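You operate a simulated robot arm through the tools that you are given. There is no shell and no other tool. Be economical: measure what you need, move in short steps, check, and stop when the job is done.

The job below is to be done with a simulated robot arm. You get a single attempt, and the scene is never put back.

Task
Gauge hole four, fit the rivet that matches and set it flush.
Fine: eight takes the medium rivet, ten the one with the brass collar, from the fastener block; clamp stays shut; one stroke, clear of the die; gauge back, riveter parked, lever up. Set down upright: gauge with the blue body.

The check looks at the end state, three seconds after you hand in, the way a careful person would. Anything else that was tipped, shoved, dropped, spilled or broken makes it a failure.

Robot
A 7-joint arm with a two-finger parallel gripper on a trunk, on a base that drives. Base frame: it is fixed to the floor where the robot stands at the start and does not move with it; the origin is under the middle of the robot, x ahead of it, y to its left, z up. Lengths are in mm, angles in rad, forces in N, time in s.
With the tool pointing down near the work surface it reaches from about 340 to 780 mm from the robot's upright axis, wherever it stands. Its first joint turns from -2.897 to 2.897 rad. Places, roughly: lever with the yellow handle [-100, 1100, 1000]; medium rivet (3x3x5 cm) [300, 100, 800]; rivet with the brass collar (3x3x5 cm) [300, 0, 800]; riveter [-100, 1100, 800]; spot marked four [0, 900, 700]. Payload 3.91 kg.
The tool frame sits at the grasp point between the pads (the TCP): z along the fingers, y along the line on which they close. The tips reach 30 mm beyond it. Largest opening 110 mm; finger width 20, thickness 10; the body of the gripper, 48 by 112 mm, starts 55 mm behind the TCP.
Orientation is told as [roll, pitch, yaw] about the base's x, y, z axes, in that order, counted from this pose: with the fingers straight down and closing along the base's y, the tool's x points along the base's -x, its y along +y and its z along -z.

Tools
- The arm moves only by the tool jog_arm. Its argument "plan" is a list of rows, each a list of 7 numbers: the turn, a rotation vector about the base's x, y, z in rad, then the shift along the base's x, y, z in mm, then the opening in per cent of the stroke, from 0 (shut) to 100 (fully open). In form: [[rx, ry, rz, x, y, z, claw], ...]. A call has 1 to 20 rows; each row is the pose to reach, as a shift and turn from the pose commanded when the call began. Each row takes 0.2 s and may step no farther than 50 mm and 0.15 rad from the row before; otherwise, or with a gripper value out of range, the whole call is refused. Where a pose cannot be reached the arm comes as near as it can. A force on the tool above 80 N (or 10 N above the force at the start of the call, whichever is more), or a blocked arm, ends the call early, and 0.2 s more pass. The fingers move at their own pace (about 153 mm/s each) and stop on an object; they squeeze with about 36 N. The grip force told is the motor's: it shows also when the fingers shut on nothing. Time passes only in rows, and 0.2 s behind the last, so rows that repeat a pose let the fingers close. It gives the time, the measured TCP pose, the force on the tool (base axes), the opening and the grip force at its end, in the units of the frame above (readings bear some noise), with the torque about the TCP (base axes, N m) and any sound that the robot's microphone picked up.
- Cameras (640 x 400 px; columns grow to the right, rows downward): "scene" is now at [-4.8, 198, 1483.5]; the picture's right is [0.56, -0.83, 0.00], its down [0.08, 0.05, -1.00] and it looks along [0.83, 0.55, 0.09] (base axes); focal length 214 px, centre (320, 200). "wrist" rides on the gripper at [77, 7, -115] in the tool frame; the picture's right is [-0.09, 1.00, 0.00], its down [-0.80, -0.07, -0.59] and it looks along [-0.59, -0.05, 0.80] (tool axes); focal length 270 px, centre (320, 200). There is no depth. A picture from a camera that has moved, and an enlarged one, comes with that camera's place and axes in the base frame and with its lens.
- camera(camera): a new picture of that camera. The clock stands still meanwhile.
- move_column(by): slides the trunk up (or, below 0, down) by that many mm; the arm and the scene camera ride with it, the base frame stays. It gives what a move gives, with no picture.
- steer(legs): drives the robot by 1 to 6 legs, each [ahead, turn to the left] in mm and rad, along the robot's own axes; the way and the turn of a leg run together, so that a leg with both is an arc; at most 1500 mm and 3.142 rad a leg. The arm and the cameras ride along, it lands a little off, and it stops where it bumps. It gives what a move gives.
- head_to(pan, tilt): turns the head with the scene camera to pan (to the left, within 2.705 rad either way) and tilt (down, from -0.506 to 1.204), counted from straight ahead of the robot. It gives what a move gives.
- enlarge(camera, box): a new picture of the part [left, top, right, bottom] of that camera's present view, enlarged. The clock stands still meanwhile.
- sign_off(): hands the job in; it is judged then, once.

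Go step by step. Nothing tells you exact positions but the pictures and the camera data: compare them with the known pose of the tool, close in by small moves and look again before you grip or let go. The budget is 120 turns and 78 pictures, counting those below and the enlarged ones. Unless the task says otherwise, let go and move clear before handing in, and close with one line.

The tools are called after "Emit:" as name(argument=value, ...) on one line, values as JSON. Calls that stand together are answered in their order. jog_arm: Moves the arm, as the interface text tells. Its arguments: {"type":"object","properties":{"plan":{"type":"array","items":{"type":"array","items":{"type":"number"}}}},"required":["plan"]} The other tools are called the same way: move_column (by) slides the trunk up or down; steer (legs) drives the base; head_to (pan, tilt) turns the head that bears the scene camera; camera (camera) takes a picture; enlarge (camera, box) takes an enlarged picture of a part of a camera's view; sign_off () hands the job in.

At the start:

```text
t: 0.0
eef_pos: [-109.9, 399.0, 1258.2]
tool_rot: [-0.012, -0.004, 0.0]
contact_force: [-0.3, 0.3, 0.0]
ft_torque: [0.05, 0.0, 0.01]
width: 109.8
grasp_force: 0.1
trunk travel left (down, up): [-384.0, 226.0]
robot x, y, heading: [0.2, -2.4, 0.0]
head pan, tilt: [0.634, 1.201]
```

scene: 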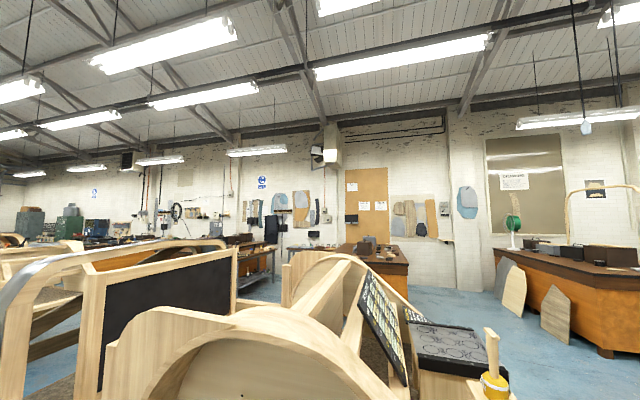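
wrist: 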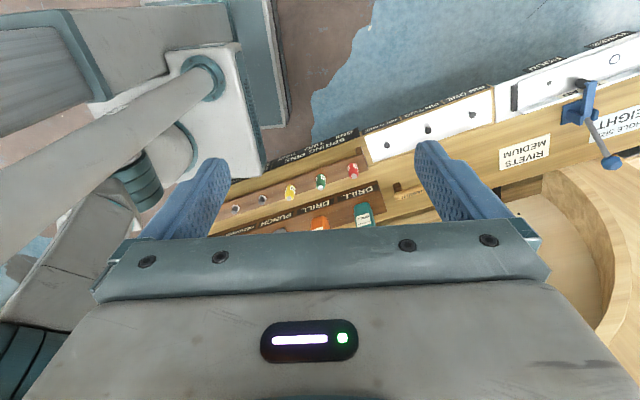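

The wrist view shows a bench with labelled strips (rivets medium, drill, punch, a blue clamp) to the left of the robot. I'll look around with the head first.

Emit:
head_to(pan=1.57, tilt=0.6)

Emit:
camera(camera="scene")

```text
t: 1.2
eef_pos: [-108.8, 405.1, 1249.1]
tool_rot: [-0.034, -0.004, -0.003]
contact_force: [-0.5, -0.1, -0.6]
ft_torque: [0.0, 0.0, 0.02]
width: 109.9
grasp_force: 0.1
trunk travel left (down, up): [-384.0, 226.0]
robot x, y, heading: [-0.0, 1.6, 0.0]
head pan, tilt: [1.571, 0.6]
```

```text
75 pictures are left
camera scene: at [-42.3, 226.6, 1410.8], right [0.91, -0.41, 0.0], down [-0.27, -0.59, -0.76], along [0.31, 0.69, -0.65], focal length 214 px, centre (320, 200)
```

scene: 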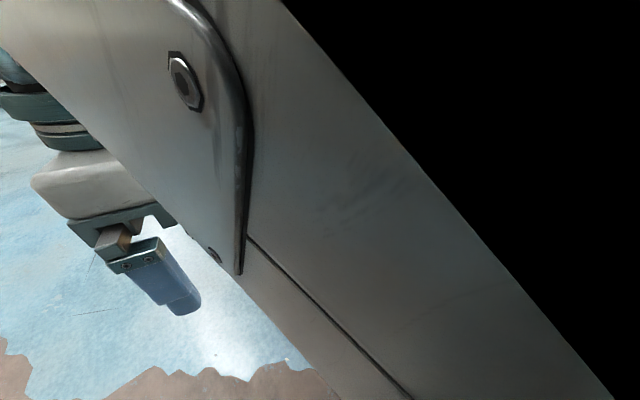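

The arm blocks that view. I'll look ahead and to the left.

Emit:
head_to(pan=0.3, tilt=0.8)

Emit:
camera(camera="scene")

```text
t: 2.7
eef_pos: [-108.4, 402.4, 1255.3]
tool_rot: [-0.019, -0.002, -0.006]
contact_force: [-1.0, 1.0, -0.3]
ft_torque: [-0.01, 0.0, 0.02]
width: 109.9
grasp_force: 0.1
trunk travel left (down, up): [-384.0, 226.0]
robot x, y, heading: [0.5, -0.6, -0.003]
head pan, tilt: [0.3, 0.799]
```

```text
74 pictures are left
camera scene: at [-18.4, 210.6, 1411.5], right [0.72, -0.69, 0.0], down [-0.45, -0.46, -0.77], along [0.53, 0.55, -0.64], focal length 214 px, centre (320, 200)
```

scene: 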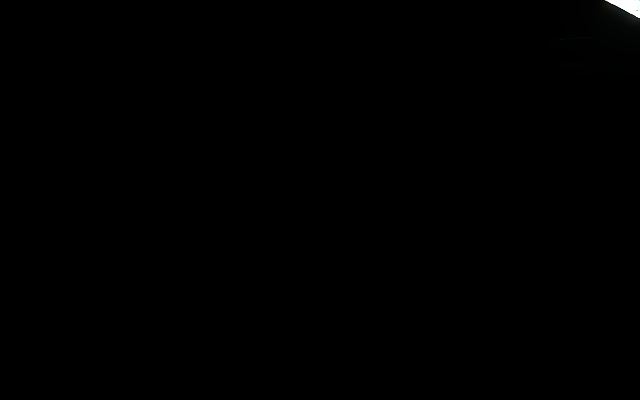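

The head camera seems to be jammed behind the arm. I'll raise the arm's hand slightly forward to see whether the head frees itself.

Emit:
head_to(pan=-0.3, tilt=0.6)

Emit:
camera(camera="scene")

Emit:
camera(camera="wrist")

```text
t: 3.7
eef_pos: [-107.4, 400.7, 1255.7]
tool_rot: [-0.015, -0.003, -0.01]
contact_force: [0.0, 0.1, -0.1]
ft_torque: [-0.01, -0.01, 0.0]
width: 109.9
grasp_force: 0.0
trunk travel left (down, up): [-384.0, 226.0]
robot x, y, heading: [1.9, -3.4, -0.002]
head pan, tilt: [-0.3, 0.6]
```

```text
73 pictures are left
camera scene: at [-13.3, 210.0, 1419.3], right [0.69, -0.73, 0.0], down [-0.41, -0.39, -0.82], along [0.6, 0.56, -0.57], focal length 214 px, centre (320, 200)
```

scene: 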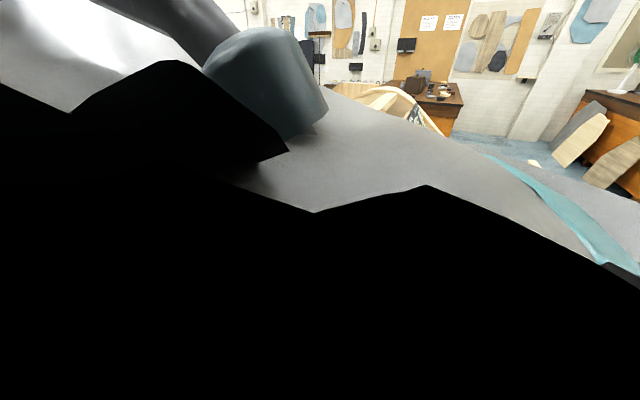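

```text
72 pictures are left
camera wrist: at [-184.1, 409.1, 1371.1], right [0.09, 1.0, -0.01], down [0.8, -0.07, 0.6], along [0.59, -0.07, -0.8], focal length 270 px, centre (320, 200)
```

wrist: 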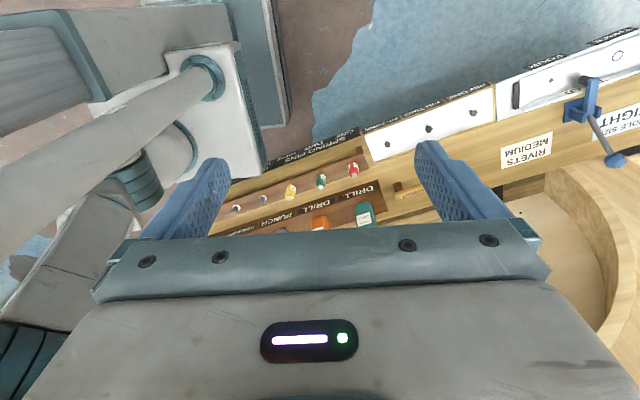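

The camera view is blocked by the arm's upper link. I'll move the hand outward at its present height, then look with both cameras.

Emit:
jog_arm(plan=[[0, 0, 0, -30, 30, 0, 100], [0, 0, 0, -60, 60, 0, 100], [0, 0, 0, -90, 90, 0, 100], [0, 0, 0, -110, 120, 0, 100], [0, 0, 0, -120, 150, 0, 100]])

Emit:
head_to(pan=0.8, tilt=0.7)

Emit:
camera(camera="scene")

Emit:
camera(camera="wrist")

```text
t: 5.1
eef_pos: [-133.2, 495.3, 1207.2]
tool_rot: [0.019, 0.013, -0.124]
contact_force: [-0.1, 0.9, -0.2]
ft_torque: [-0.01, -0.03, -0.01]
width: 110.1
grasp_force: 0.0
out of reach, approached as far as the arm can: row 1, 2, 3, 4, 5
trunk travel left (down, up): [-384.0, 226.0]
robot x, y, heading: [-1.2, -0.5, -0.005]
head pan, tilt: [-0.3, 0.6]
stopped in row 5: the arm was blocked; the commanded pose is now the measured one
```

```text
t: 6.4
eef_pos: [-134.3, 495.3, 1207.4]
tool_rot: [0.018, 0.013, -0.125]
contact_force: [0.2, -0.1, -0.9]
ft_torque: [-0.01, -0.03, 0.01]
width: 109.7
grasp_force: 0.0
trunk travel left (down, up): [-384.0, 226.0]
robot x, y, heading: [-1.9, -1.2, -0.0]
head pan, tilt: [0.799, 0.7]
```

```text
71 pictures are left
camera scene: at [-18.1, 210.3, 1411.4], right [0.72, -0.7, 0.0], down [-0.45, -0.46, -0.76], along [0.53, 0.55, -0.64], focal length 214 px, centre (320, 200)
```

scene: 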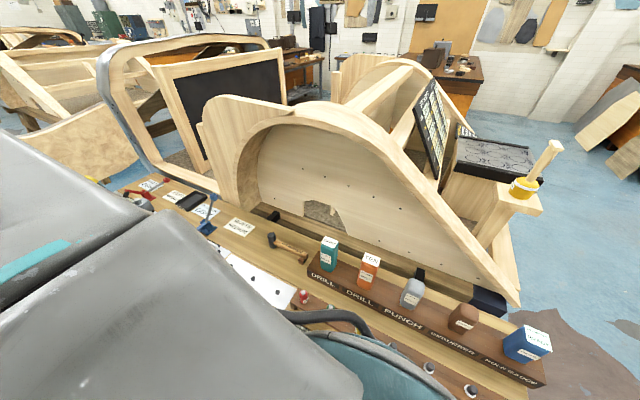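

```text
70 pictures are left
camera wrist: at [-207.1, 507.7, 1323.2], right [0.21, 0.98, 0.02], down [0.79, -0.18, 0.58], along [0.57, -0.11, -0.81], focal length 270 px, centre (320, 200)
```

wrist: 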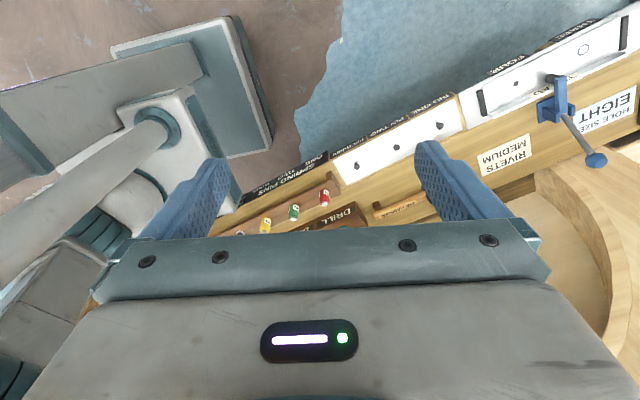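

Now the bench is visible: a tool rack with coloured blocks (a blue one at right), white panels with holes, a blue clamp and cards. I'll enlarge parts to read the labels.

Emit:
enlarge(camera="scene", box=[100, 160, 320, 310])

Emit:
enlarge(camera="scene", box=[290, 220, 560, 400])

Emit:
enlarge(camera="wrist", box=[220, 0, 640, 250])

```text
2.67 times, centred on (210, 235) of scene
camera zoom: at [-18.1, 210.3, 1411.4], right [0.72, -0.7, 0.0], down [-0.45, -0.46, -0.76], along [0.53, 0.55, -0.64], focal length 572 px, centre (613, 107)
```

zoom: 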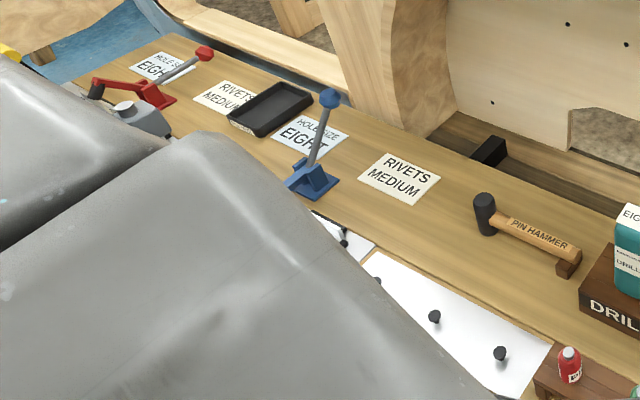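

```text
2.22 times, centred on (425, 310) of scene
camera zoom: at [-18.1, 210.3, 1411.4], right [0.72, -0.7, 0.0], down [-0.45, -0.46, -0.76], along [0.53, 0.55, -0.64], focal length 477 px, centre (87, -44)
```

zoom: 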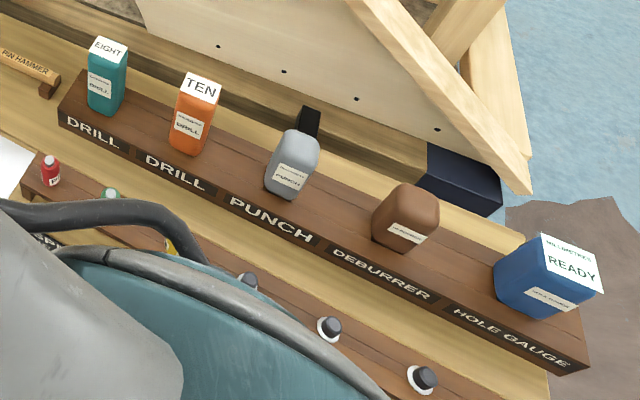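

```text
1.52 times, centred on (430, 125) of wrist
camera zoom: at [-207.1, 507.7, 1323.2], right [0.21, 0.98, 0.02], down [0.79, -0.18, 0.58], along [0.57, -0.11, -0.81], focal length 412 px, centre (152, 314)
```

zoom: 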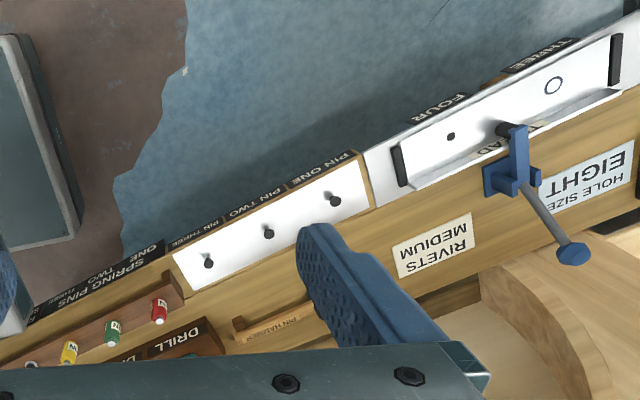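

The blue hole gauge is at about (455, -20), the fastener block is nearest the robot's front, and the four/three panel with the blue clamp sits around (0..150, 900). I'll bring the arm round to the front to clear the head and get the wrist camera over the fasteners.

Emit:
jog_arm(plan=[[0, 0, 0, 45, 0, 0, 100], [0, 0, 0, 90, -5, 0, 100], [0, 0, 0, 135, -10, 0, 100], [0, 0, 0, 180, -20, 0, 100], [0, 0, 0, 225, -35, 0, 100], [0, 0, 0, 270, -50, 0, 100], [0, 0, 0, 315, -70, 0, 100], [0, 0, 0, 355, -95, 0, 100], [0, 0, 0, 395, -120, 0, 100], [0, 0, 0, 430, -150, 0, 100], [0, 0, 0, 460, -185, 0, 100], [0, 0, 0, 490, -220, 0, 100], [0, 0, 0, 515, -260, 0, 100], [0, 0, 0, 535, -300, 0, 100]])

Emit:
camera(camera="wrist")

Emit:
head_to(pan=1.6, tilt=0.7)

Emit:
camera(camera="scene")

```text
t: 9.4
eef_pos: [400.2, 193.8, 1209.0]
tool_rot: [0.019, 0.013, -0.121]
contact_force: [0.3, 0.0, 1.0]
ft_torque: [0.01, -0.04, 0.0]
width: 109.9
grasp_force: 0.0
trunk travel left (down, up): [-384.0, 226.0]
robot x, y, heading: [0.7, 1.2, -0.001]
head pan, tilt: [0.799, 0.7]
```

```text
66 pictures are left
camera wrist: at [327.4, 206.1, 1323.7], right [0.21, 0.98, 0.02], down [0.79, -0.18, 0.58], along [0.57, -0.11, -0.81], focal length 270 px, centre (320, 200)
```

wrist: 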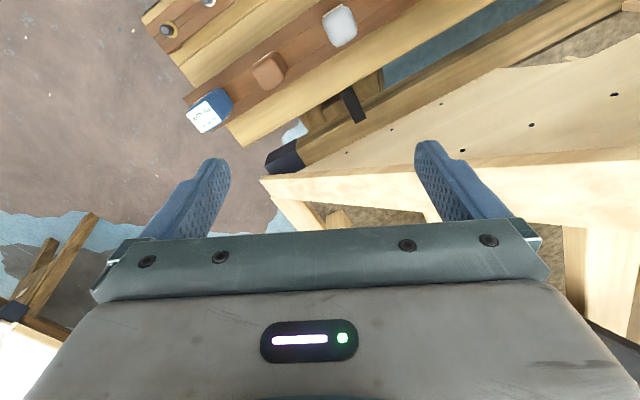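

```text
t: 10.5
eef_pos: [400.7, 194.7, 1207.1]
tool_rot: [0.018, 0.014, -0.122]
contact_force: [-0.4, -0.1, -0.1]
ft_torque: [0.02, -0.01, 0.0]
width: 109.9
grasp_force: 0.0
trunk travel left (down, up): [-384.0, 226.0]
robot x, y, heading: [2.3, -3.0, 0.003]
head pan, tilt: [1.6, 0.7]
```

```text
65 pictures are left
camera scene: at [-79.7, 234.2, 1411.4], right [1.0, 0.03, 0.0], down [0.02, -0.64, -0.76], along [-0.02, 0.76, -0.64], focal length 214 px, centre (320, 200)
```

scene: 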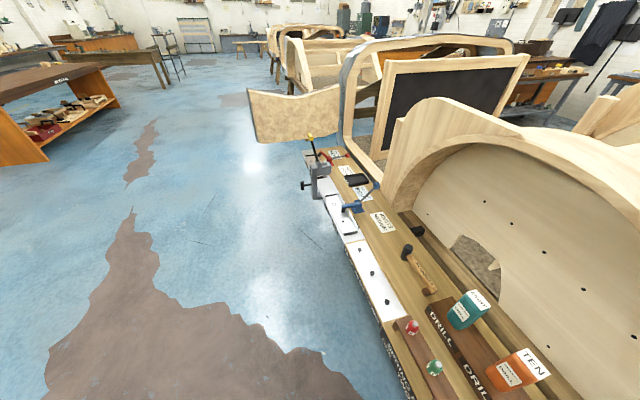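

I now see the whole bench to the left with the riveter at its far end. I'll enlarge it.

Emit:
enlarge(camera="scene", box=[290, 120, 450, 220])

Emit:
enlarge(camera="scene", box=[320, 200, 560, 400])

```text
4.00 times, centred on (370, 170) of scene
camera zoom: at [-79.7, 234.2, 1411.4], right [1.0, 0.03, 0.0], down [0.02, -0.64, -0.76], along [-0.02, 0.76, -0.64], focal length 858 px, centre (120, 320)
```

zoom: 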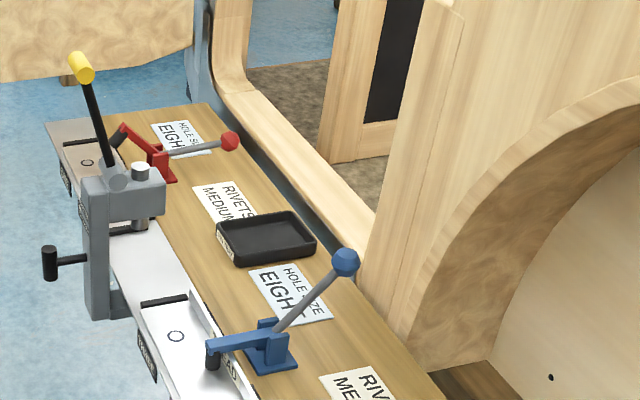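

```text
2.00 times, centred on (440, 300) of scene
camera zoom: at [-79.7, 234.2, 1411.4], right [1.0, 0.03, 0.0], down [0.02, -0.64, -0.76], along [-0.02, 0.76, -0.64], focal length 429 px, centre (80, 0)
```

zoom: 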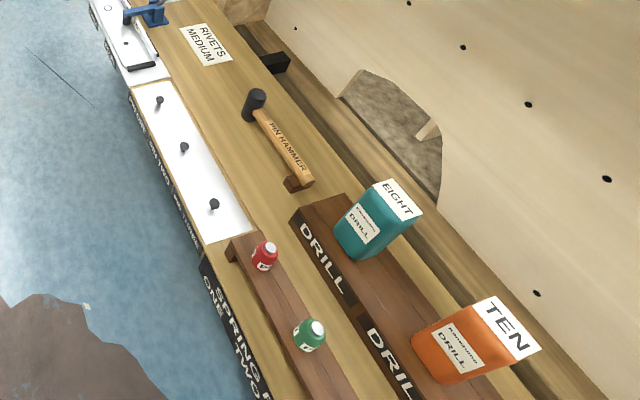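

The riveter slides on the bench's front track near the far plate. Before moving, I'll look at the fasteners and the gauge in front of the robot.

Emit:
head_to(pan=0.1, tilt=0.95)

Emit:
camera(camera="scene")

```text
t: 12.1
eef_pos: [400.4, 194.0, 1206.6]
tool_rot: [0.019, 0.015, -0.12]
contact_force: [0.8, -0.1, 0.8]
ft_torque: [0.0, 0.02, -0.03]
width: 109.8
grasp_force: 0.0
trunk travel left (down, up): [-384.0, 226.0]
robot x, y, heading: [0.9, 1.8, 0.002]
head pan, tilt: [0.099, 0.949]
```

```text
62 pictures are left
camera scene: at [-4.9, 156.5, 1391.6], right [0.1, -0.99, 0.0], down [-0.81, -0.08, -0.58], along [0.58, 0.06, -0.81], focal length 214 px, centre (320, 200)
```

scene: 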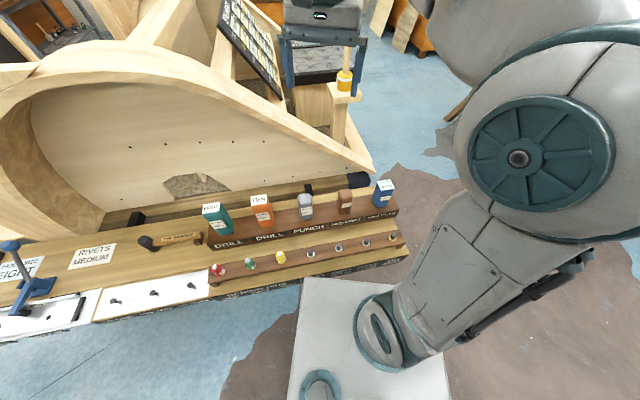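

Emit:
enlarge(camera="scene", box=[190, 160, 430, 310])

```text
2.67 times, centred on (310, 235) of scene
camera zoom: at [-4.9, 156.5, 1391.6], right [0.1, -0.99, 0.0], down [-0.81, -0.08, -0.58], along [0.58, 0.06, -0.81], focal length 572 px, centre (347, 107)
```

zoom: 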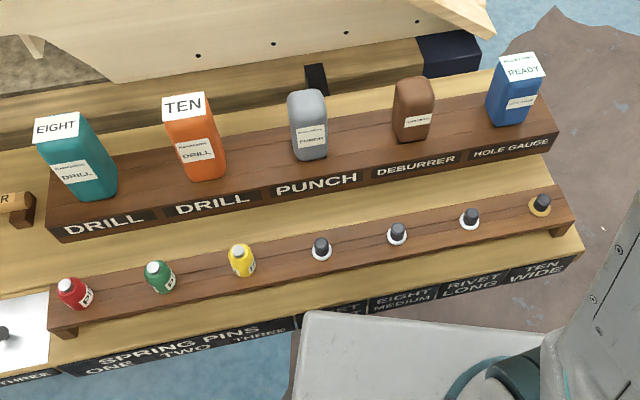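

The fastener block, from left: three coloured spring pins, then short, EIGHT MEDIUM (≈252,129), LONG, and TEN WIDE with brass collar (≈305,-31). The blue gauge is at ≈(444,-8). I'll move above the gauge with the fingers closing along the bench.

Emit:
jog_arm(plan=[[0, 0, 0.06, 6, -30, -30, 100], [0, 0, 0.12, 12, -60, -60, 100], [0, 0, 0.18, 18, -90, -90, 100], [0, 0, 0.24, 24, -120, -115, 100], [0, 0, 0.3, 30, -145, -140, 100], [0, 0, 0.37, 36, -170, -165, 100], [-0.01, -0.02, 0.44, 45, -203, -190, 100], [-0.01, -0.02, 0.44, 45, -203, -207, 100], [-0.01, -0.02, 0.44, 45, -203, -207, 100]])

Emit:
camera(camera="wrist")

Emit:
enlarge(camera="scene", box=[300, 140, 460, 260])

```text
t: 14.1
eef_pos: [444.1, -8.2, 999.2]
tool_rot: [0.006, -0.004, 0.321]
contact_force: [-0.7, 0.7, 0.2]
ft_torque: [0.03, -0.03, 0.01]
width: 110.0
grasp_force: 0.1
trunk travel left (down, up): [-384.0, 226.0]
robot x, y, heading: [1.9, -0.7, -0.0]
head pan, tilt: [0.099, 0.949]
```

```text
60 pictures are left
camera wrist: at [370.2, -27.9, 1115.1], right [-0.23, 0.97, 0.01], down [0.78, 0.18, 0.6], along [0.58, 0.14, -0.8], focal length 270 px, centre (320, 200)
```

wrist: 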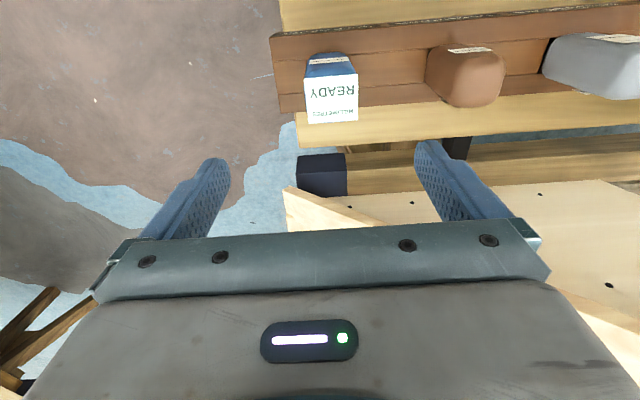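

```text
3.33 times, centred on (380, 200) of scene
camera zoom: at [-4.8, 156.5, 1391.6], right [0.1, -0.99, 0.0], down [-0.81, -0.08, -0.58], along [0.58, 0.06, -0.81], focal length 715 px, centre (120, 200)
```

zoom: 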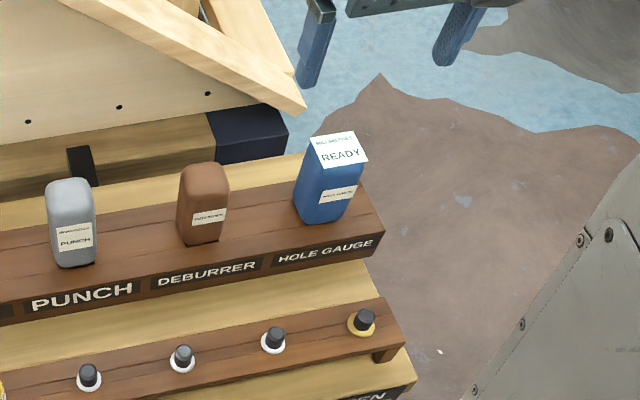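

Triangulated gauge top centre ≈ (435,-2,883), body about 45 mm wide and ~95 tall. I'll lower to check alignment.

Emit:
jog_arm(plan=[[0, 0, 0, -9, 6, -30, 100], [0, 0, 0, -9, 6, -65, 100], [0, 0, 0, -9, 6, -90, 100], [0, 0, 0, -9, 6, -90, 100]])

Emit:
camera(camera="wrist")

Emit:
enlarge(camera="scene", box=[300, 140, 460, 260])

```text
t: 15.1
eef_pos: [434.8, -1.6, 910.3]
tool_rot: [0.008, -0.004, 0.32]
contact_force: [0.8, -0.3, -0.8]
ft_torque: [-0.04, -0.03, -0.01]
width: 109.8
grasp_force: 0.0
trunk travel left (down, up): [-384.0, 226.0]
robot x, y, heading: [1.1, -1.6, 0.002]
head pan, tilt: [0.099, 0.949]
```

```text
58 pictures are left
camera wrist: at [361.4, -21.7, 1025.0], right [-0.23, 0.97, 0.01], down [0.78, 0.18, 0.6], along [0.58, 0.14, -0.8], focal length 270 px, centre (320, 200)
```

wrist: 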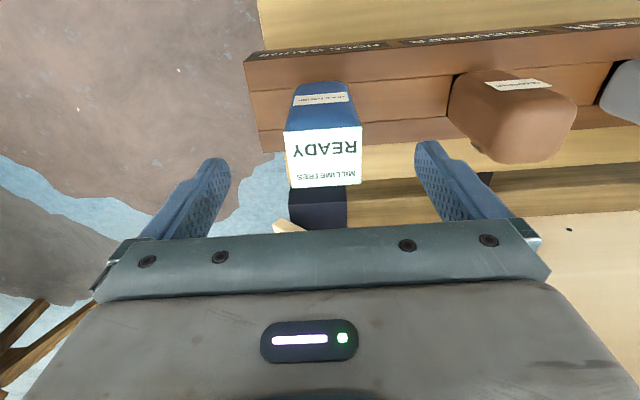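

```text
3.33 times, centred on (380, 200) of scene
camera zoom: at [-4.7, 156.4, 1391.6], right [0.1, -0.99, 0.0], down [-0.81, -0.08, -0.58], along [0.58, 0.06, -0.81], focal length 715 px, centre (120, 200)
```

zoom: 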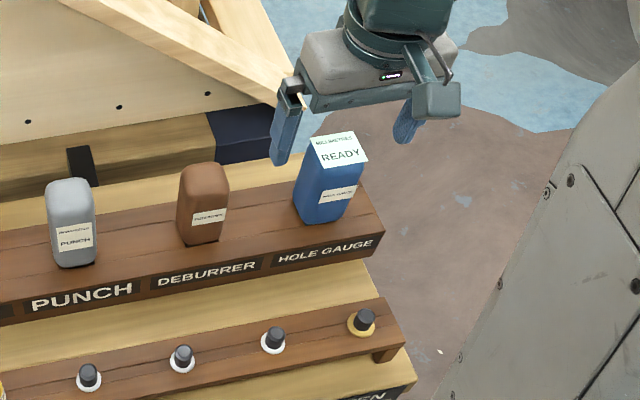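

Aligned well. I'll descend, close, and lift slightly.

Emit:
jog_arm(plan=[[0, 0, 0, -1, 0, -36, 100], [0, 0, 0, -1, 0, -71, 100], [0, 0, 0, -1, 0, -71, 42], [0, 0, 0, -1, 0, -71, 36], [0, 0, 0, -1, 0, -71, 0], [0, 0, 0, -1, 0, -71, 0], [0, 0, 0, -1, 0, -71, 0]])

Emit:
jog_arm(plan=[[0, 0, 0, 0, 0, 15, 0], [0, 0, 0, 0, 0, 45, 0], [0, 0, 0, 0, 0, 80, 0], [0, 0, 0, 0, 0, 110, 0]])

Emit:
camera(camera="wrist")

Emit:
enlarge(camera="scene", box=[300, 110, 460, 260])

```text
t: 16.7
eef_pos: [435.1, -2.8, 838.8]
tool_rot: [0.007, -0.003, 0.318]
contact_force: [-1.3, -0.1, -1.0]
ft_torque: [-0.04, -0.02, 0.0]
width: 45.8
grasp_force: 35.9
trunk travel left (down, up): [-384.0, 226.0]
robot x, y, heading: [-0.2, 0.8, -0.002]
head pan, tilt: [0.099, 0.949]
```

```text
t: 17.7
eef_pos: [433.8, -2.1, 948.2]
tool_rot: [0.007, -0.004, 0.319]
contact_force: [0.6, -0.1, -2.9]
ft_torque: [0.0, 0.03, -0.02]
width: 45.7
grasp_force: 36.1
trunk travel left (down, up): [-384.0, 226.0]
robot x, y, heading: [2.3, 0.2, 0.001]
head pan, tilt: [0.099, 0.949]
```

```text
56 pictures are left
camera wrist: at [360.8, -21.7, 1063.3], right [-0.23, 0.97, 0.01], down [0.78, 0.18, 0.6], along [0.58, 0.14, -0.8], focal length 270 px, centre (320, 200)
```

wrist: 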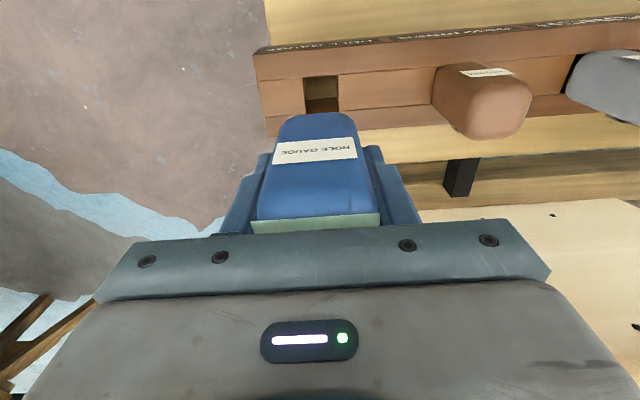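

```text
2.67 times, centred on (380, 185) of scene
camera zoom: at [-4.8, 156.4, 1391.6], right [0.1, -0.99, 0.0], down [-0.81, -0.08, -0.58], along [0.58, 0.06, -0.81], focal length 572 px, centre (160, 240)
```

zoom: 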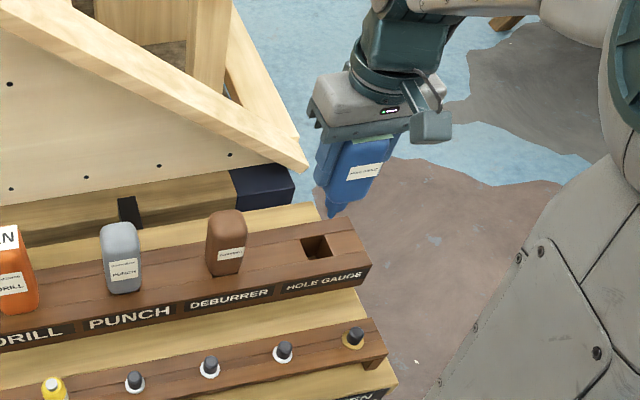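

The gauge is held; it has a nose below the body that sat in a square socket. I'll raise it and look at the nose.

Emit:
jog_arm(plan=[[0, 0, 0, -20, 20, 40, 0], [0, 0, 0, -40, 40, 80, 0], [0, 0, 0, -50, 60, 120, 0]])

Emit:
enlarge(camera="scene", box=[310, 60, 470, 200])

```text
t: 18.5
eef_pos: [385.6, 57.9, 1069.3]
tool_rot: [0.006, -0.005, 0.32]
contact_force: [0.7, 0.2, -2.9]
ft_torque: [0.02, 0.0, -0.02]
width: 45.8
grasp_force: 35.9
trunk travel left (down, up): [-384.0, 226.0]
robot x, y, heading: [0.4, -2.0, 0.001]
head pan, tilt: [0.099, 0.949]
```

```text
2.86 times, centred on (390, 130) of scene
camera zoom: at [-4.9, 156.5, 1391.6], right [0.1, -0.99, 0.0], down [-0.81, -0.08, -0.58], along [0.58, 0.06, -0.81], focal length 613 px, centre (120, 400)
```

zoom: 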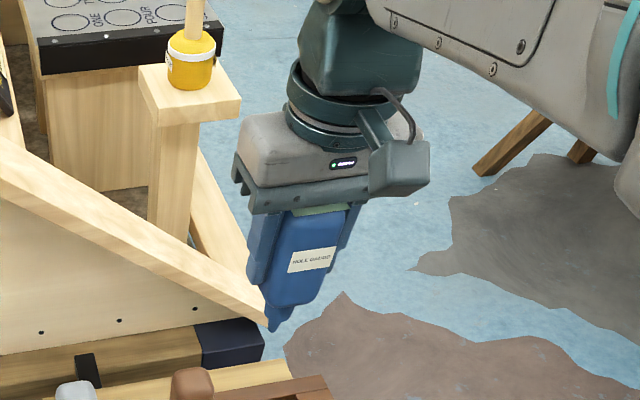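

The nose tip is about 91 mm below the TCP. Hole four lies at ≈(-2,872); I'll back off, turn parallel to the bench and drive up to it, holding the gauge high.

Emit:
steer(legs=[[-180, 0], [0, 1.89], [735, 0]])

Emit:
head_to(pan=-1.4, tilt=0.8)

Emit:
camera(camera="scene")

```text
t: 28.1
eef_pos: [-575.3, 1045.0, 1068.6]
tool_rot: [0.006, -0.001, 2.199]
contact_force: [-1.0, 0.1, -2.6]
ft_torque: [0.0, -0.01, -0.03]
width: 45.9
grasp_force: 35.6
trunk travel left (down, up): [-384.0, 226.0]
robot x, y, heading: [-400.9, 693.9, 1.885]
head pan, tilt: [0.099, 0.949]
```

```text
t: 29.7
eef_pos: [-575.7, 1044.3, 1068.6]
tool_rot: [0.008, -0.003, 2.199]
contact_force: [-0.3, 0.0, -3.0]
ft_torque: [-0.04, 0.02, 0.01]
width: 45.7
grasp_force: 36.0
trunk travel left (down, up): [-384.0, 226.0]
robot x, y, heading: [-400.1, 694.1, 1.877]
head pan, tilt: [-1.4, 0.799]
```

```text
53 pictures are left
camera scene: at [-451.7, 613.1, 1403.1], right [0.46, -0.89, 0.0], down [-0.64, -0.33, -0.7], along [0.62, 0.32, -0.72], focal length 214 px, centre (320, 200)
```

scene: 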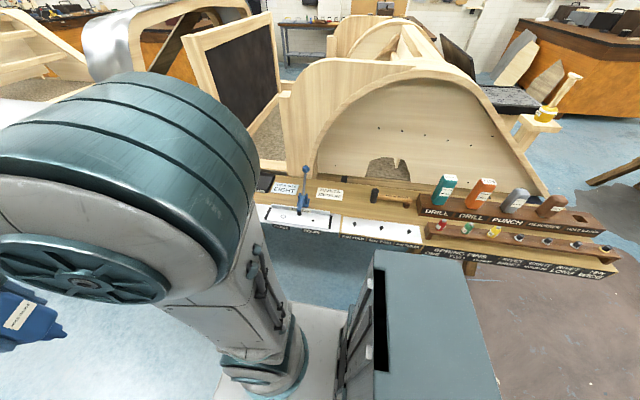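

I'm alongside the bench. I'll zoom in on the plate around hole four.

Emit:
enlarge(camera="scene", box=[240, 160, 360, 240])

```text
5.00 times, centred on (300, 200) of scene
camera zoom: at [-451.7, 613.1, 1403.1], right [0.46, -0.89, 0.0], down [-0.64, -0.33, -0.7], along [0.62, 0.32, -0.72], focal length 1072 px, centre (420, 200)
```

zoom: 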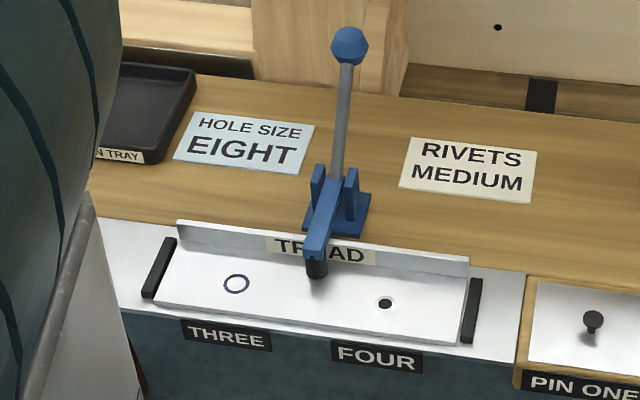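

Hole four reads at ≈(-4,873), with the clamp foot about 58 mm further along the bench. I'll swing the gauge over in an arc, high, turning the hand back to the bench orientation.

Emit:
jog_arm(plan=[[0, 0, -0.14, 20, 0, 40, 0], [0, 0, -0.28, 50, 5, 75, 0], [0, 0, -0.42, 90, 10, 90, 0], [0, 0, -0.56, 135, 15, 90, 0], [0, 0, -0.7, 180, 18, 90, 0], [0, 0, -0.84, 225, 18, 90, 0], [0, 0, -0.98, 270, 12, 90, 0], [0, 0, -1.12, 315, 0, 90, 0], [0, 0, -1.26, 358, -18, 90, 0], [0, 0, -1.4, 400, -40, 90, 0], [0, 0, -1.54, 440, -68, 90, 0], [0, 0, -1.66, 478, -98, 90, 0], [0, 0, -1.78, 515, -130, 85, 0], [0, 0, -1.88, 550, -160, 70, 0], [0, 0, -1.88, 571, -172, 40, 0], [0, 0, -1.88, 571, -172, 0, 0], [0, 0, -1.88, 571, -172, 0, 0]])

Emit:
camera(camera="wrist")

Emit:
camera(camera="scene")

```text
t: 33.3
eef_pos: [-3.6, 873.1, 1066.5]
tool_rot: [0.006, -0.006, 0.319]
contact_force: [0.6, -0.4, -2.3]
ft_torque: [0.02, -0.02, -0.02]
width: 45.8
grasp_force: 36.5
trunk travel left (down, up): [-384.0, 226.0]
robot x, y, heading: [-406.9, 696.3, 1.876]
head pan, tilt: [-1.4, 0.799]
```

```text
51 pictures are left
camera wrist: at [-77.7, 852.8, 1182.4], right [-0.23, 0.97, 0.01], down [0.78, 0.18, 0.6], along [0.58, 0.14, -0.8], focal length 270 px, centre (320, 200)
```

wrist: 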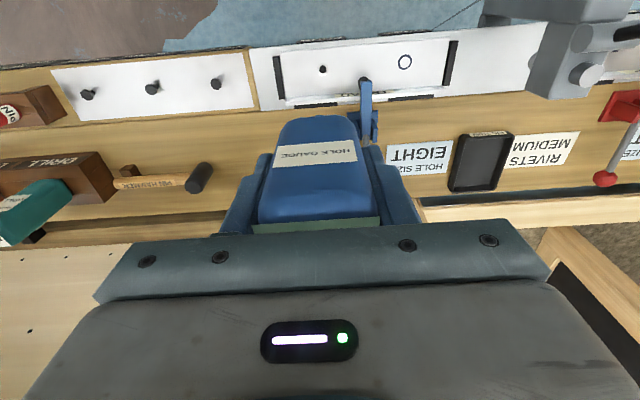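

```text
50 pictures are left
camera scene: at [-451.2, 613.1, 1403.2], right [0.46, -0.89, 0.0], down [-0.64, -0.33, -0.7], along [0.62, 0.32, -0.72], focal length 214 px, centre (320, 200)
```

scene: 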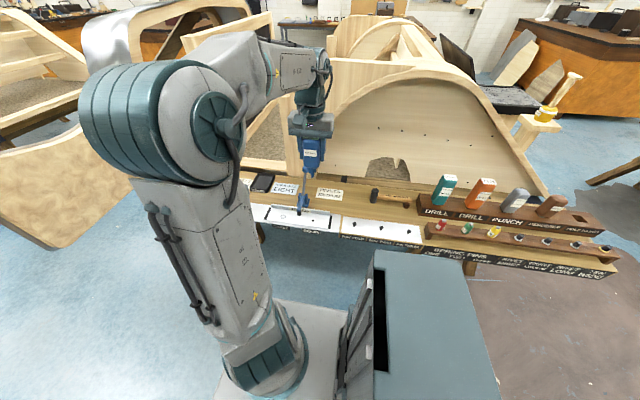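

Triangulated hole: ≈(2,877,746). I'll lower the nose to ~35 mm above it and check from both cameras.

Emit:
jog_arm(plan=[[0, 0, 0, 5, 4, -45, 0], [0, 0, 0, 5, 4, -90, 0], [0, 0, 0, 5, 4, -135, 0], [0, 0, 0, 5, 4, -170, 0], [0, 0, 0, 5, 4, -193, 0], [0, 0, 0, 5, 4, -193, 0]])

Emit:
enlarge(camera="wrist", box=[200, 0, 440, 150])

Emit:
enlarge(camera="scene", box=[260, 170, 340, 240])

```text
t: 34.7
eef_pos: [1.3, 877.9, 874.6]
tool_rot: [0.008, -0.004, 0.32]
contact_force: [0.4, -0.2, -2.4]
ft_torque: [-0.02, -0.03, 0.01]
width: 45.7
grasp_force: 36.4
trunk travel left (down, up): [-384.0, 226.0]
robot x, y, heading: [-403.3, 695.4, 1.881]
head pan, tilt: [-1.4, 0.799]
```

```text
2.67 times, centred on (320, 75) of wrist
camera zoom: at [-72.3, 857.5, 990.4], right [-0.23, 0.97, 0.01], down [0.78, 0.18, 0.6], along [0.58, 0.14, -0.8], focal length 721 px, centre (320, 533)
```

zoom: 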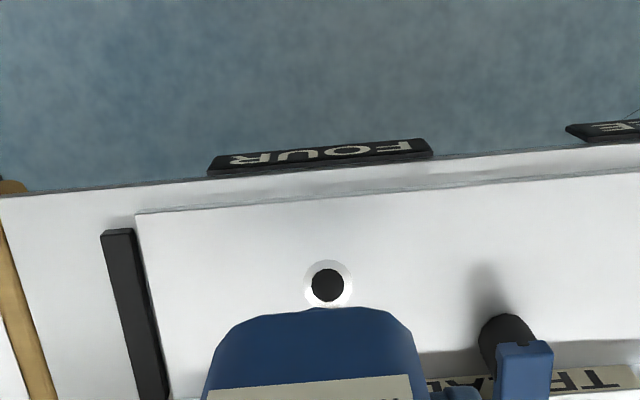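

```text
5.71 times, centred on (300, 205) of scene
camera zoom: at [-451.1, 613.1, 1403.2], right [0.46, -0.89, 0.0], down [-0.64, -0.33, -0.7], along [0.62, 0.32, -0.72], focal length 1226 px, centre (434, 171)
```

zoom: 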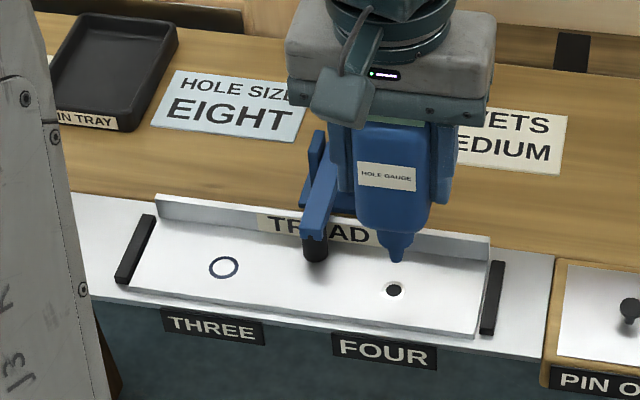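

Nearly aligned; a ~1 mm nudge in y, then I lower to just above the hole and check.

Emit:
jog_arm(plan=[[0, 0, 0, 0, 1, -10, 0], [0, 0, 0, 0, 1, -22, 0], [0, 0, 0, 0, 1, -22, 0]])

Emit:
enlarge(camera="scene", box=[290, 195, 330, 220])

```text
t: 35.5
eef_pos: [0.5, 878.5, 854.2]
tool_rot: [0.006, -0.006, 0.32]
contact_force: [-0.7, -0.3, -2.4]
ft_torque: [-0.02, 0.0, -0.02]
width: 45.9
grasp_force: 35.7
trunk travel left (down, up): [-384.0, 226.0]
robot x, y, heading: [-401.9, 696.4, 1.882]
head pan, tilt: [-1.4, 0.799]
```

```text
16.00 times, centred on (310, 208) of scene
camera zoom: at [-451.1, 613.1, 1403.2], right [0.46, -0.89, 0.0], down [-0.64, -0.33, -0.7], along [0.62, 0.32, -0.72], focal length 3432 px, centre (480, 80)
```

zoom: 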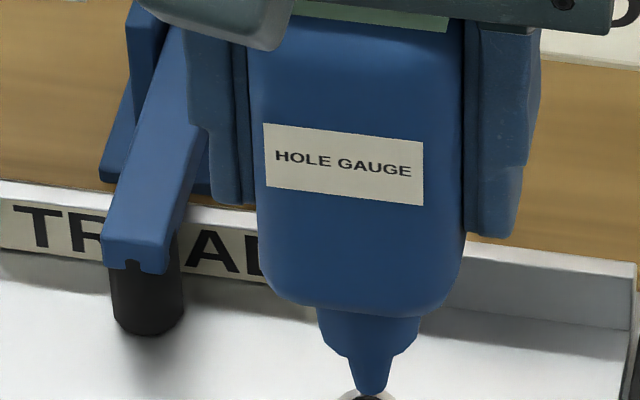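

The tip is right over the hole. I'll lower gently and watch force.

Emit:
jog_arm(plan=[[0, 0, 0, 0, 0, -4, 0], [0, 0, 0, 0, 0, -8, 0], [0, 0, 0, 0, 0, -12, 0], [0, 0, 0, 0, 0, -12, 0]])

Emit:
enlarge(camera="scene", box=[284, 185, 340, 220])

```text
t: 36.5
eef_pos: [1.4, 878.2, 841.8]
tool_rot: [0.007, -0.004, 0.32]
contact_force: [-0.2, 0.3, -1.4]
ft_torque: [0.05, -0.03, -0.03]
width: 45.6
grasp_force: 35.9
trunk travel left (down, up): [-384.0, 226.0]
robot x, y, heading: [-405.6, 693.0, 1.882]
head pan, tilt: [-1.4, 0.799]
```

```text
11.43 times, centred on (312, 202) of scene
camera zoom: at [-451.2, 613.1, 1403.2], right [0.46, -0.89, 0.0], down [-0.64, -0.33, -0.7], along [0.62, 0.32, -0.72], focal length 2451 px, centre (411, 171)
```

zoom: 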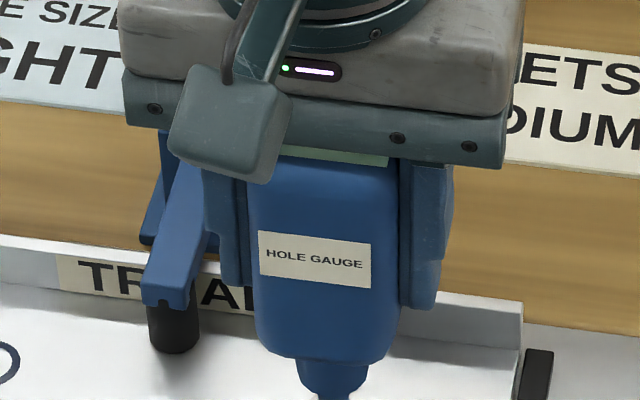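

No resistance so far; continuing down until it seats.

Emit:
jog_arm(plan=[[0, 0, 0, 0, 0, -4, 0], [0, 0, 0, 0, 0, -8, 0], [0, 0, 0, 0, 0, -12, 0], [0, 0, 0, 0, 0, -16, 0], [0, 0, 0, 0, 0, -16, 0]])

Emit:
enlarge(camera="scene", box=[284, 185, 348, 225])

```text
t: 37.7
eef_pos: [0.6, 880.0, 827.0]
tool_rot: [0.008, -0.007, 0.322]
contact_force: [5.6, 14.4, 20.7]
ft_torque: [1.13, -0.35, -0.02]
width: 46.1
grasp_force: 35.7
trunk travel left (down, up): [-384.0, 226.0]
robot x, y, heading: [-403.4, 697.3, 1.886]
head pan, tilt: [-1.4, 0.799]
```

```text
10.00 times, centred on (316, 205) of scene
camera zoom: at [-451.9, 613.9, 1403.4], right [0.46, -0.89, 0.0], down [-0.63, -0.33, -0.7], along [0.62, 0.32, -0.72], focal length 2145 px, centre (360, 150)
```

zoom: 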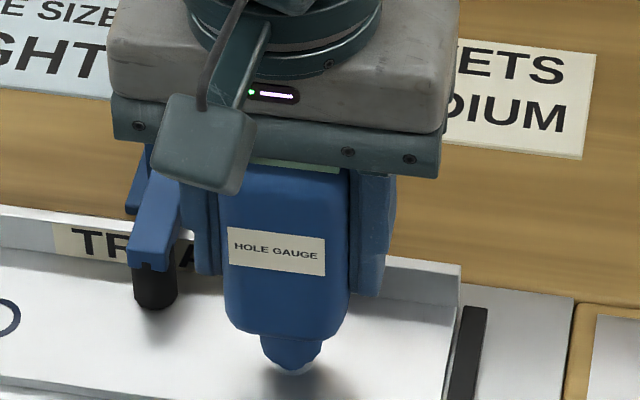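

It has seated on its flange (about 20 N). I'll relieve the side load, then ease the grip slightly to let it stand and read its display.

Emit:
jog_arm(plan=[[0, 0, 0, 0.5, 1.5, 1, 0], [0, 0, 0, 0.5, 1.5, 1.5, 0], [0, 0, 0, 0.5, 1.5, 1.5, 0]])

```text
t: 38.5
eef_pos: [0.7, 879.9, 827.3]
tool_rot: [0.007, -0.002, 0.32]
contact_force: [4.1, 8.8, 7.2]
ft_torque: [0.67, -0.28, -0.01]
width: 45.6
grasp_force: 36.2
trunk travel left (down, up): [-384.0, 226.0]
robot x, y, heading: [-405.4, 693.4, 1.879]
head pan, tilt: [-1.4, 0.799]
```

Emit:
jog_arm(plan=[[0, 0, 0, 1, 2.2, 0.5, 0], [0, 0, 0, 1, 2.2, 0.5, 0]])

Emit:
camera(camera="wrist")

```text
t: 39.1
eef_pos: [1.1, 880.5, 827.3]
tool_rot: [0.005, 0.0, 0.319]
contact_force: [-3.4, -5.4, -4.8]
ft_torque: [-0.41, 0.25, 0.06]
width: 46.1
grasp_force: 35.9
trunk travel left (down, up): [-384.0, 226.0]
robot x, y, heading: [-403.7, 692.3, 1.882]
head pan, tilt: [-1.4, 0.799]
```

```text
44 pictures are left
camera wrist: at [-72.3, 860.9, 941.9], right [-0.23, 0.97, 0.01], down [0.78, 0.18, 0.59], along [0.58, 0.14, -0.8], focal length 270 px, centre (320, 200)
```

wrist: 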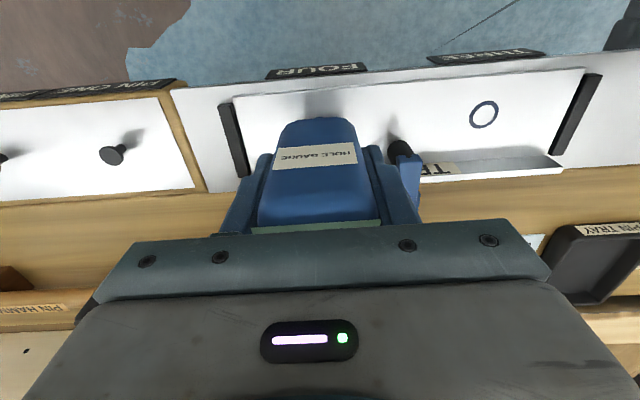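

Loads are small. Now I'll open slightly (to ~60 mm) and check it stands.

Emit:
jog_arm(plan=[[0, 0, 0, -0.4, -0.9, -0.3, 0], [0, 0, 0, -0.4, -0.9, -0.3, 44], [0, 0, 0, -0.4, -0.9, -0.3, 48], [0, 0, 0, -0.4, -0.9, -0.3, 54], [0, 0, 0, -0.4, -0.9, -0.3, 54]])

Emit:
enlarge(camera="scene", box=[284, 180, 348, 220])

```text
t: 40.3
eef_pos: [2.9, 880.8, 827.8]
tool_rot: [0.007, -0.004, 0.322]
contact_force: [0.1, 0.1, 0.4]
ft_torque: [0.0, 0.01, 0.0]
width: 59.6
grasp_force: 0.0
trunk travel left (down, up): [-384.0, 226.0]
robot x, y, heading: [-402.5, 697.5, 1.879]
head pan, tilt: [-1.4, 0.799]
```

```text
10.00 times, centred on (316, 200) of scene
camera zoom: at [-451.3, 613.0, 1403.2], right [0.46, -0.89, 0.0], down [-0.64, -0.33, -0.7], along [0.62, 0.32, -0.72], focal length 2145 px, centre (360, 200)
```

zoom: 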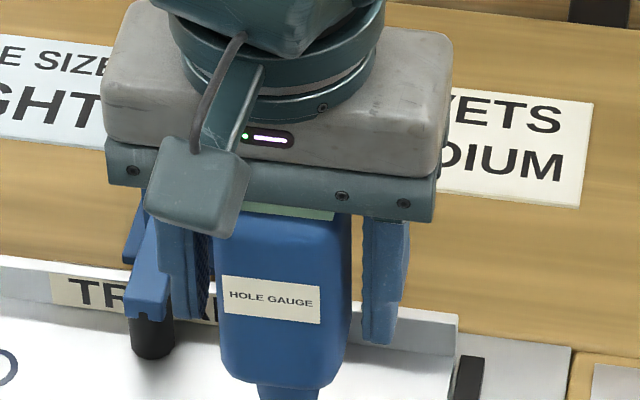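

It stands. I'll raise the hand clear and read the display.

Emit:
jog_arm(plan=[[0, 0, 0, 0, 0, 15, 54], [0, 0, 0, 0, 0, 45, 54], [0, 0, 0, 0, 0, 80, 54], [0, 0, 0, 0, 0, 120, 54]])

Emit:
camera(camera="wrist")

```text
t: 41.3
eef_pos: [3.2, 881.7, 947.9]
tool_rot: [0.006, -0.003, 0.32]
contact_force: [0.8, 0.5, 0.3]
ft_torque: [-0.02, 0.0, -0.02]
width: 59.2
grasp_force: 0.1
trunk travel left (down, up): [-384.0, 226.0]
robot x, y, heading: [-402.7, 692.9, 1.881]
head pan, tilt: [-1.4, 0.799]
```

```text
42 pictures are left
camera wrist: at [-71.6, 861.5, 1062.4], right [-0.23, 0.97, 0.01], down [0.78, 0.18, 0.6], along [0.58, 0.14, -0.8], focal length 270 px, centre (320, 200)
```

wrist: 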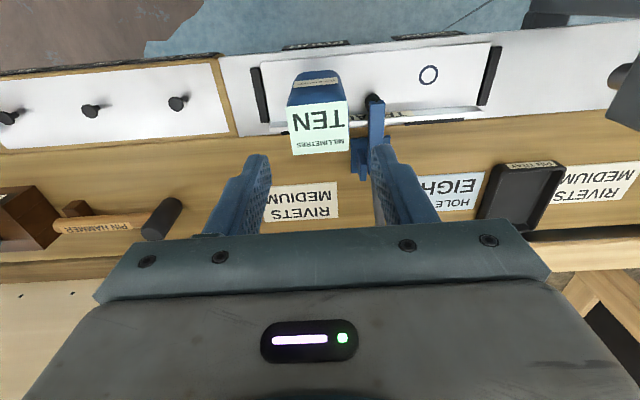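

It reads TEN: the brass-collar rivet is needed. I'll re-grip the gauge and lift it out.

Emit:
jog_arm(plan=[[0, 0, 0, 0, 0, -40, 54], [0, 0, 0, 0, 0, -80, 54], [0, 0, 0, 0, 0, -105, 54], [0, 0, 0, 0, 0, -120, 54], [0, 0, 0, 0, 0, -120, 30], [0, 0, 0, 0, 0, -120, 0], [0, 0, 0, 0, 0, -120, 0], [0, 0, 0, 0, 0, -120, 0]])

Emit:
jog_arm(plan=[[0, 0, 0, 0, 0, 6, 0], [0, 0, 0, 0, 0, 14, 0], [0, 0, 0, 0, 0, 30, 0], [0, 0, 0, 0, 0, 70, 0], [0, 0, 0, 0, 0, 115, 0], [0, 0, 0, 0, 0, 160, 0], [0, 0, 0, 0, 0, 205, 0], [0, 0, 0, -40, -13, 245, 0]])

Emit:
camera(camera="wrist")

```text
t: 43.1
eef_pos: [3.2, 880.8, 827.4]
tool_rot: [0.007, -0.006, 0.318]
contact_force: [1.2, -0.1, 3.5]
ft_torque: [-0.07, -0.06, 0.02]
width: 46.1
grasp_force: 36.2
trunk travel left (down, up): [-384.0, 226.0]
robot x, y, heading: [-404.0, 695.6, 1.878]
head pan, tilt: [-1.4, 0.799]
```

```text
refused: row 8 steps farther than a row can; nothing moved
```

```text
41 pictures are left
camera wrist: at [-72.0, 860.8, 942.2], right [-0.23, 0.97, 0.01], down [0.78, 0.18, 0.6], along [0.58, 0.14, -0.8], focal length 270 px, centre (320, 200)
```

wrist: 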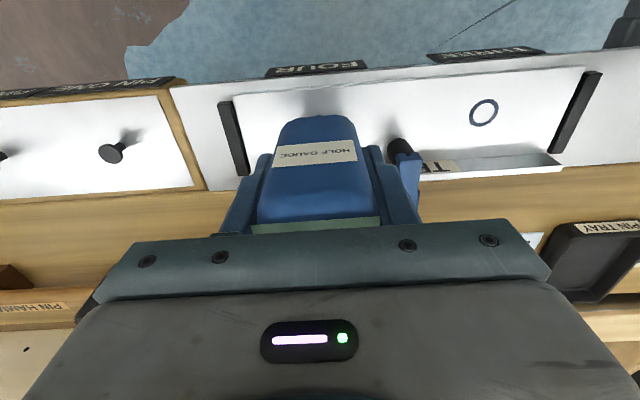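

Re-gripped. Now lift clear and drive back along the bench.

Emit:
jog_arm(plan=[[0, 0, 0, 0, 0, 6, 0], [0, 0, 0, 0, 0, 14, 0], [0, 0, 0, 0, 0, 30, 0], [0, 0, 0, 0, 0, 70, 0], [0, 0, 0, 0, 0, 115, 0], [0, 0, 0, 0, 0, 160, 0], [0, 0, 0, 0, 0, 205, 0], [0, 0, 0, -20, -7, 245, 0], [0, 0, 0, -40, -13, 245, 0]])

Emit:
steer(legs=[[-790, 0]])

Emit:
camera(camera="scene")

```text
t: 45.1
eef_pos: [-38.4, 868.2, 1073.2]
tool_rot: [0.005, -0.005, 0.321]
contact_force: [-0.2, 0.1, -1.8]
ft_torque: [-0.01, -0.02, 0.0]
width: 45.9
grasp_force: 35.8
trunk travel left (down, up): [-384.0, 226.0]
robot x, y, heading: [-408.1, 700.2, 1.878]
head pan, tilt: [-1.4, 0.799]
```

```text
t: 49.4
eef_pos: [204.5, 119.6, 1072.4]
tool_rot: [0.008, -0.004, 0.328]
contact_force: [-0.4, 0.1, -2.7]
ft_torque: [-0.05, 0.01, 0.02]
width: 45.9
grasp_force: 35.6
trunk travel left (down, up): [-384.0, 226.0]
robot x, y, heading: [-160.3, -57.5, 1.887]
head pan, tilt: [-1.4, 0.799]
```

```text
40 pictures are left
camera scene: at [-206.8, -138.7, 1403.2], right [0.47, -0.88, 0.0], down [-0.63, -0.34, -0.7], along [0.62, 0.33, -0.72], focal length 214 px, centre (320, 200)
```

scene: 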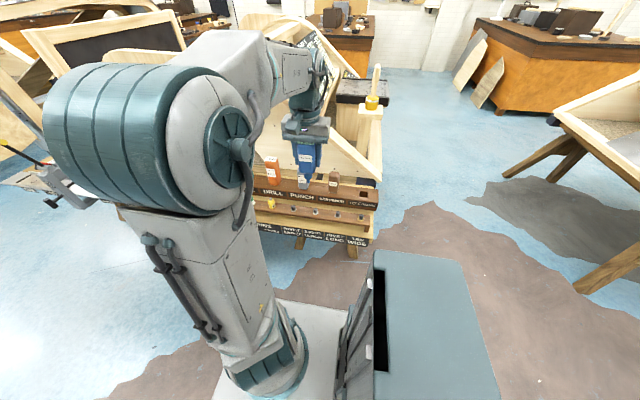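

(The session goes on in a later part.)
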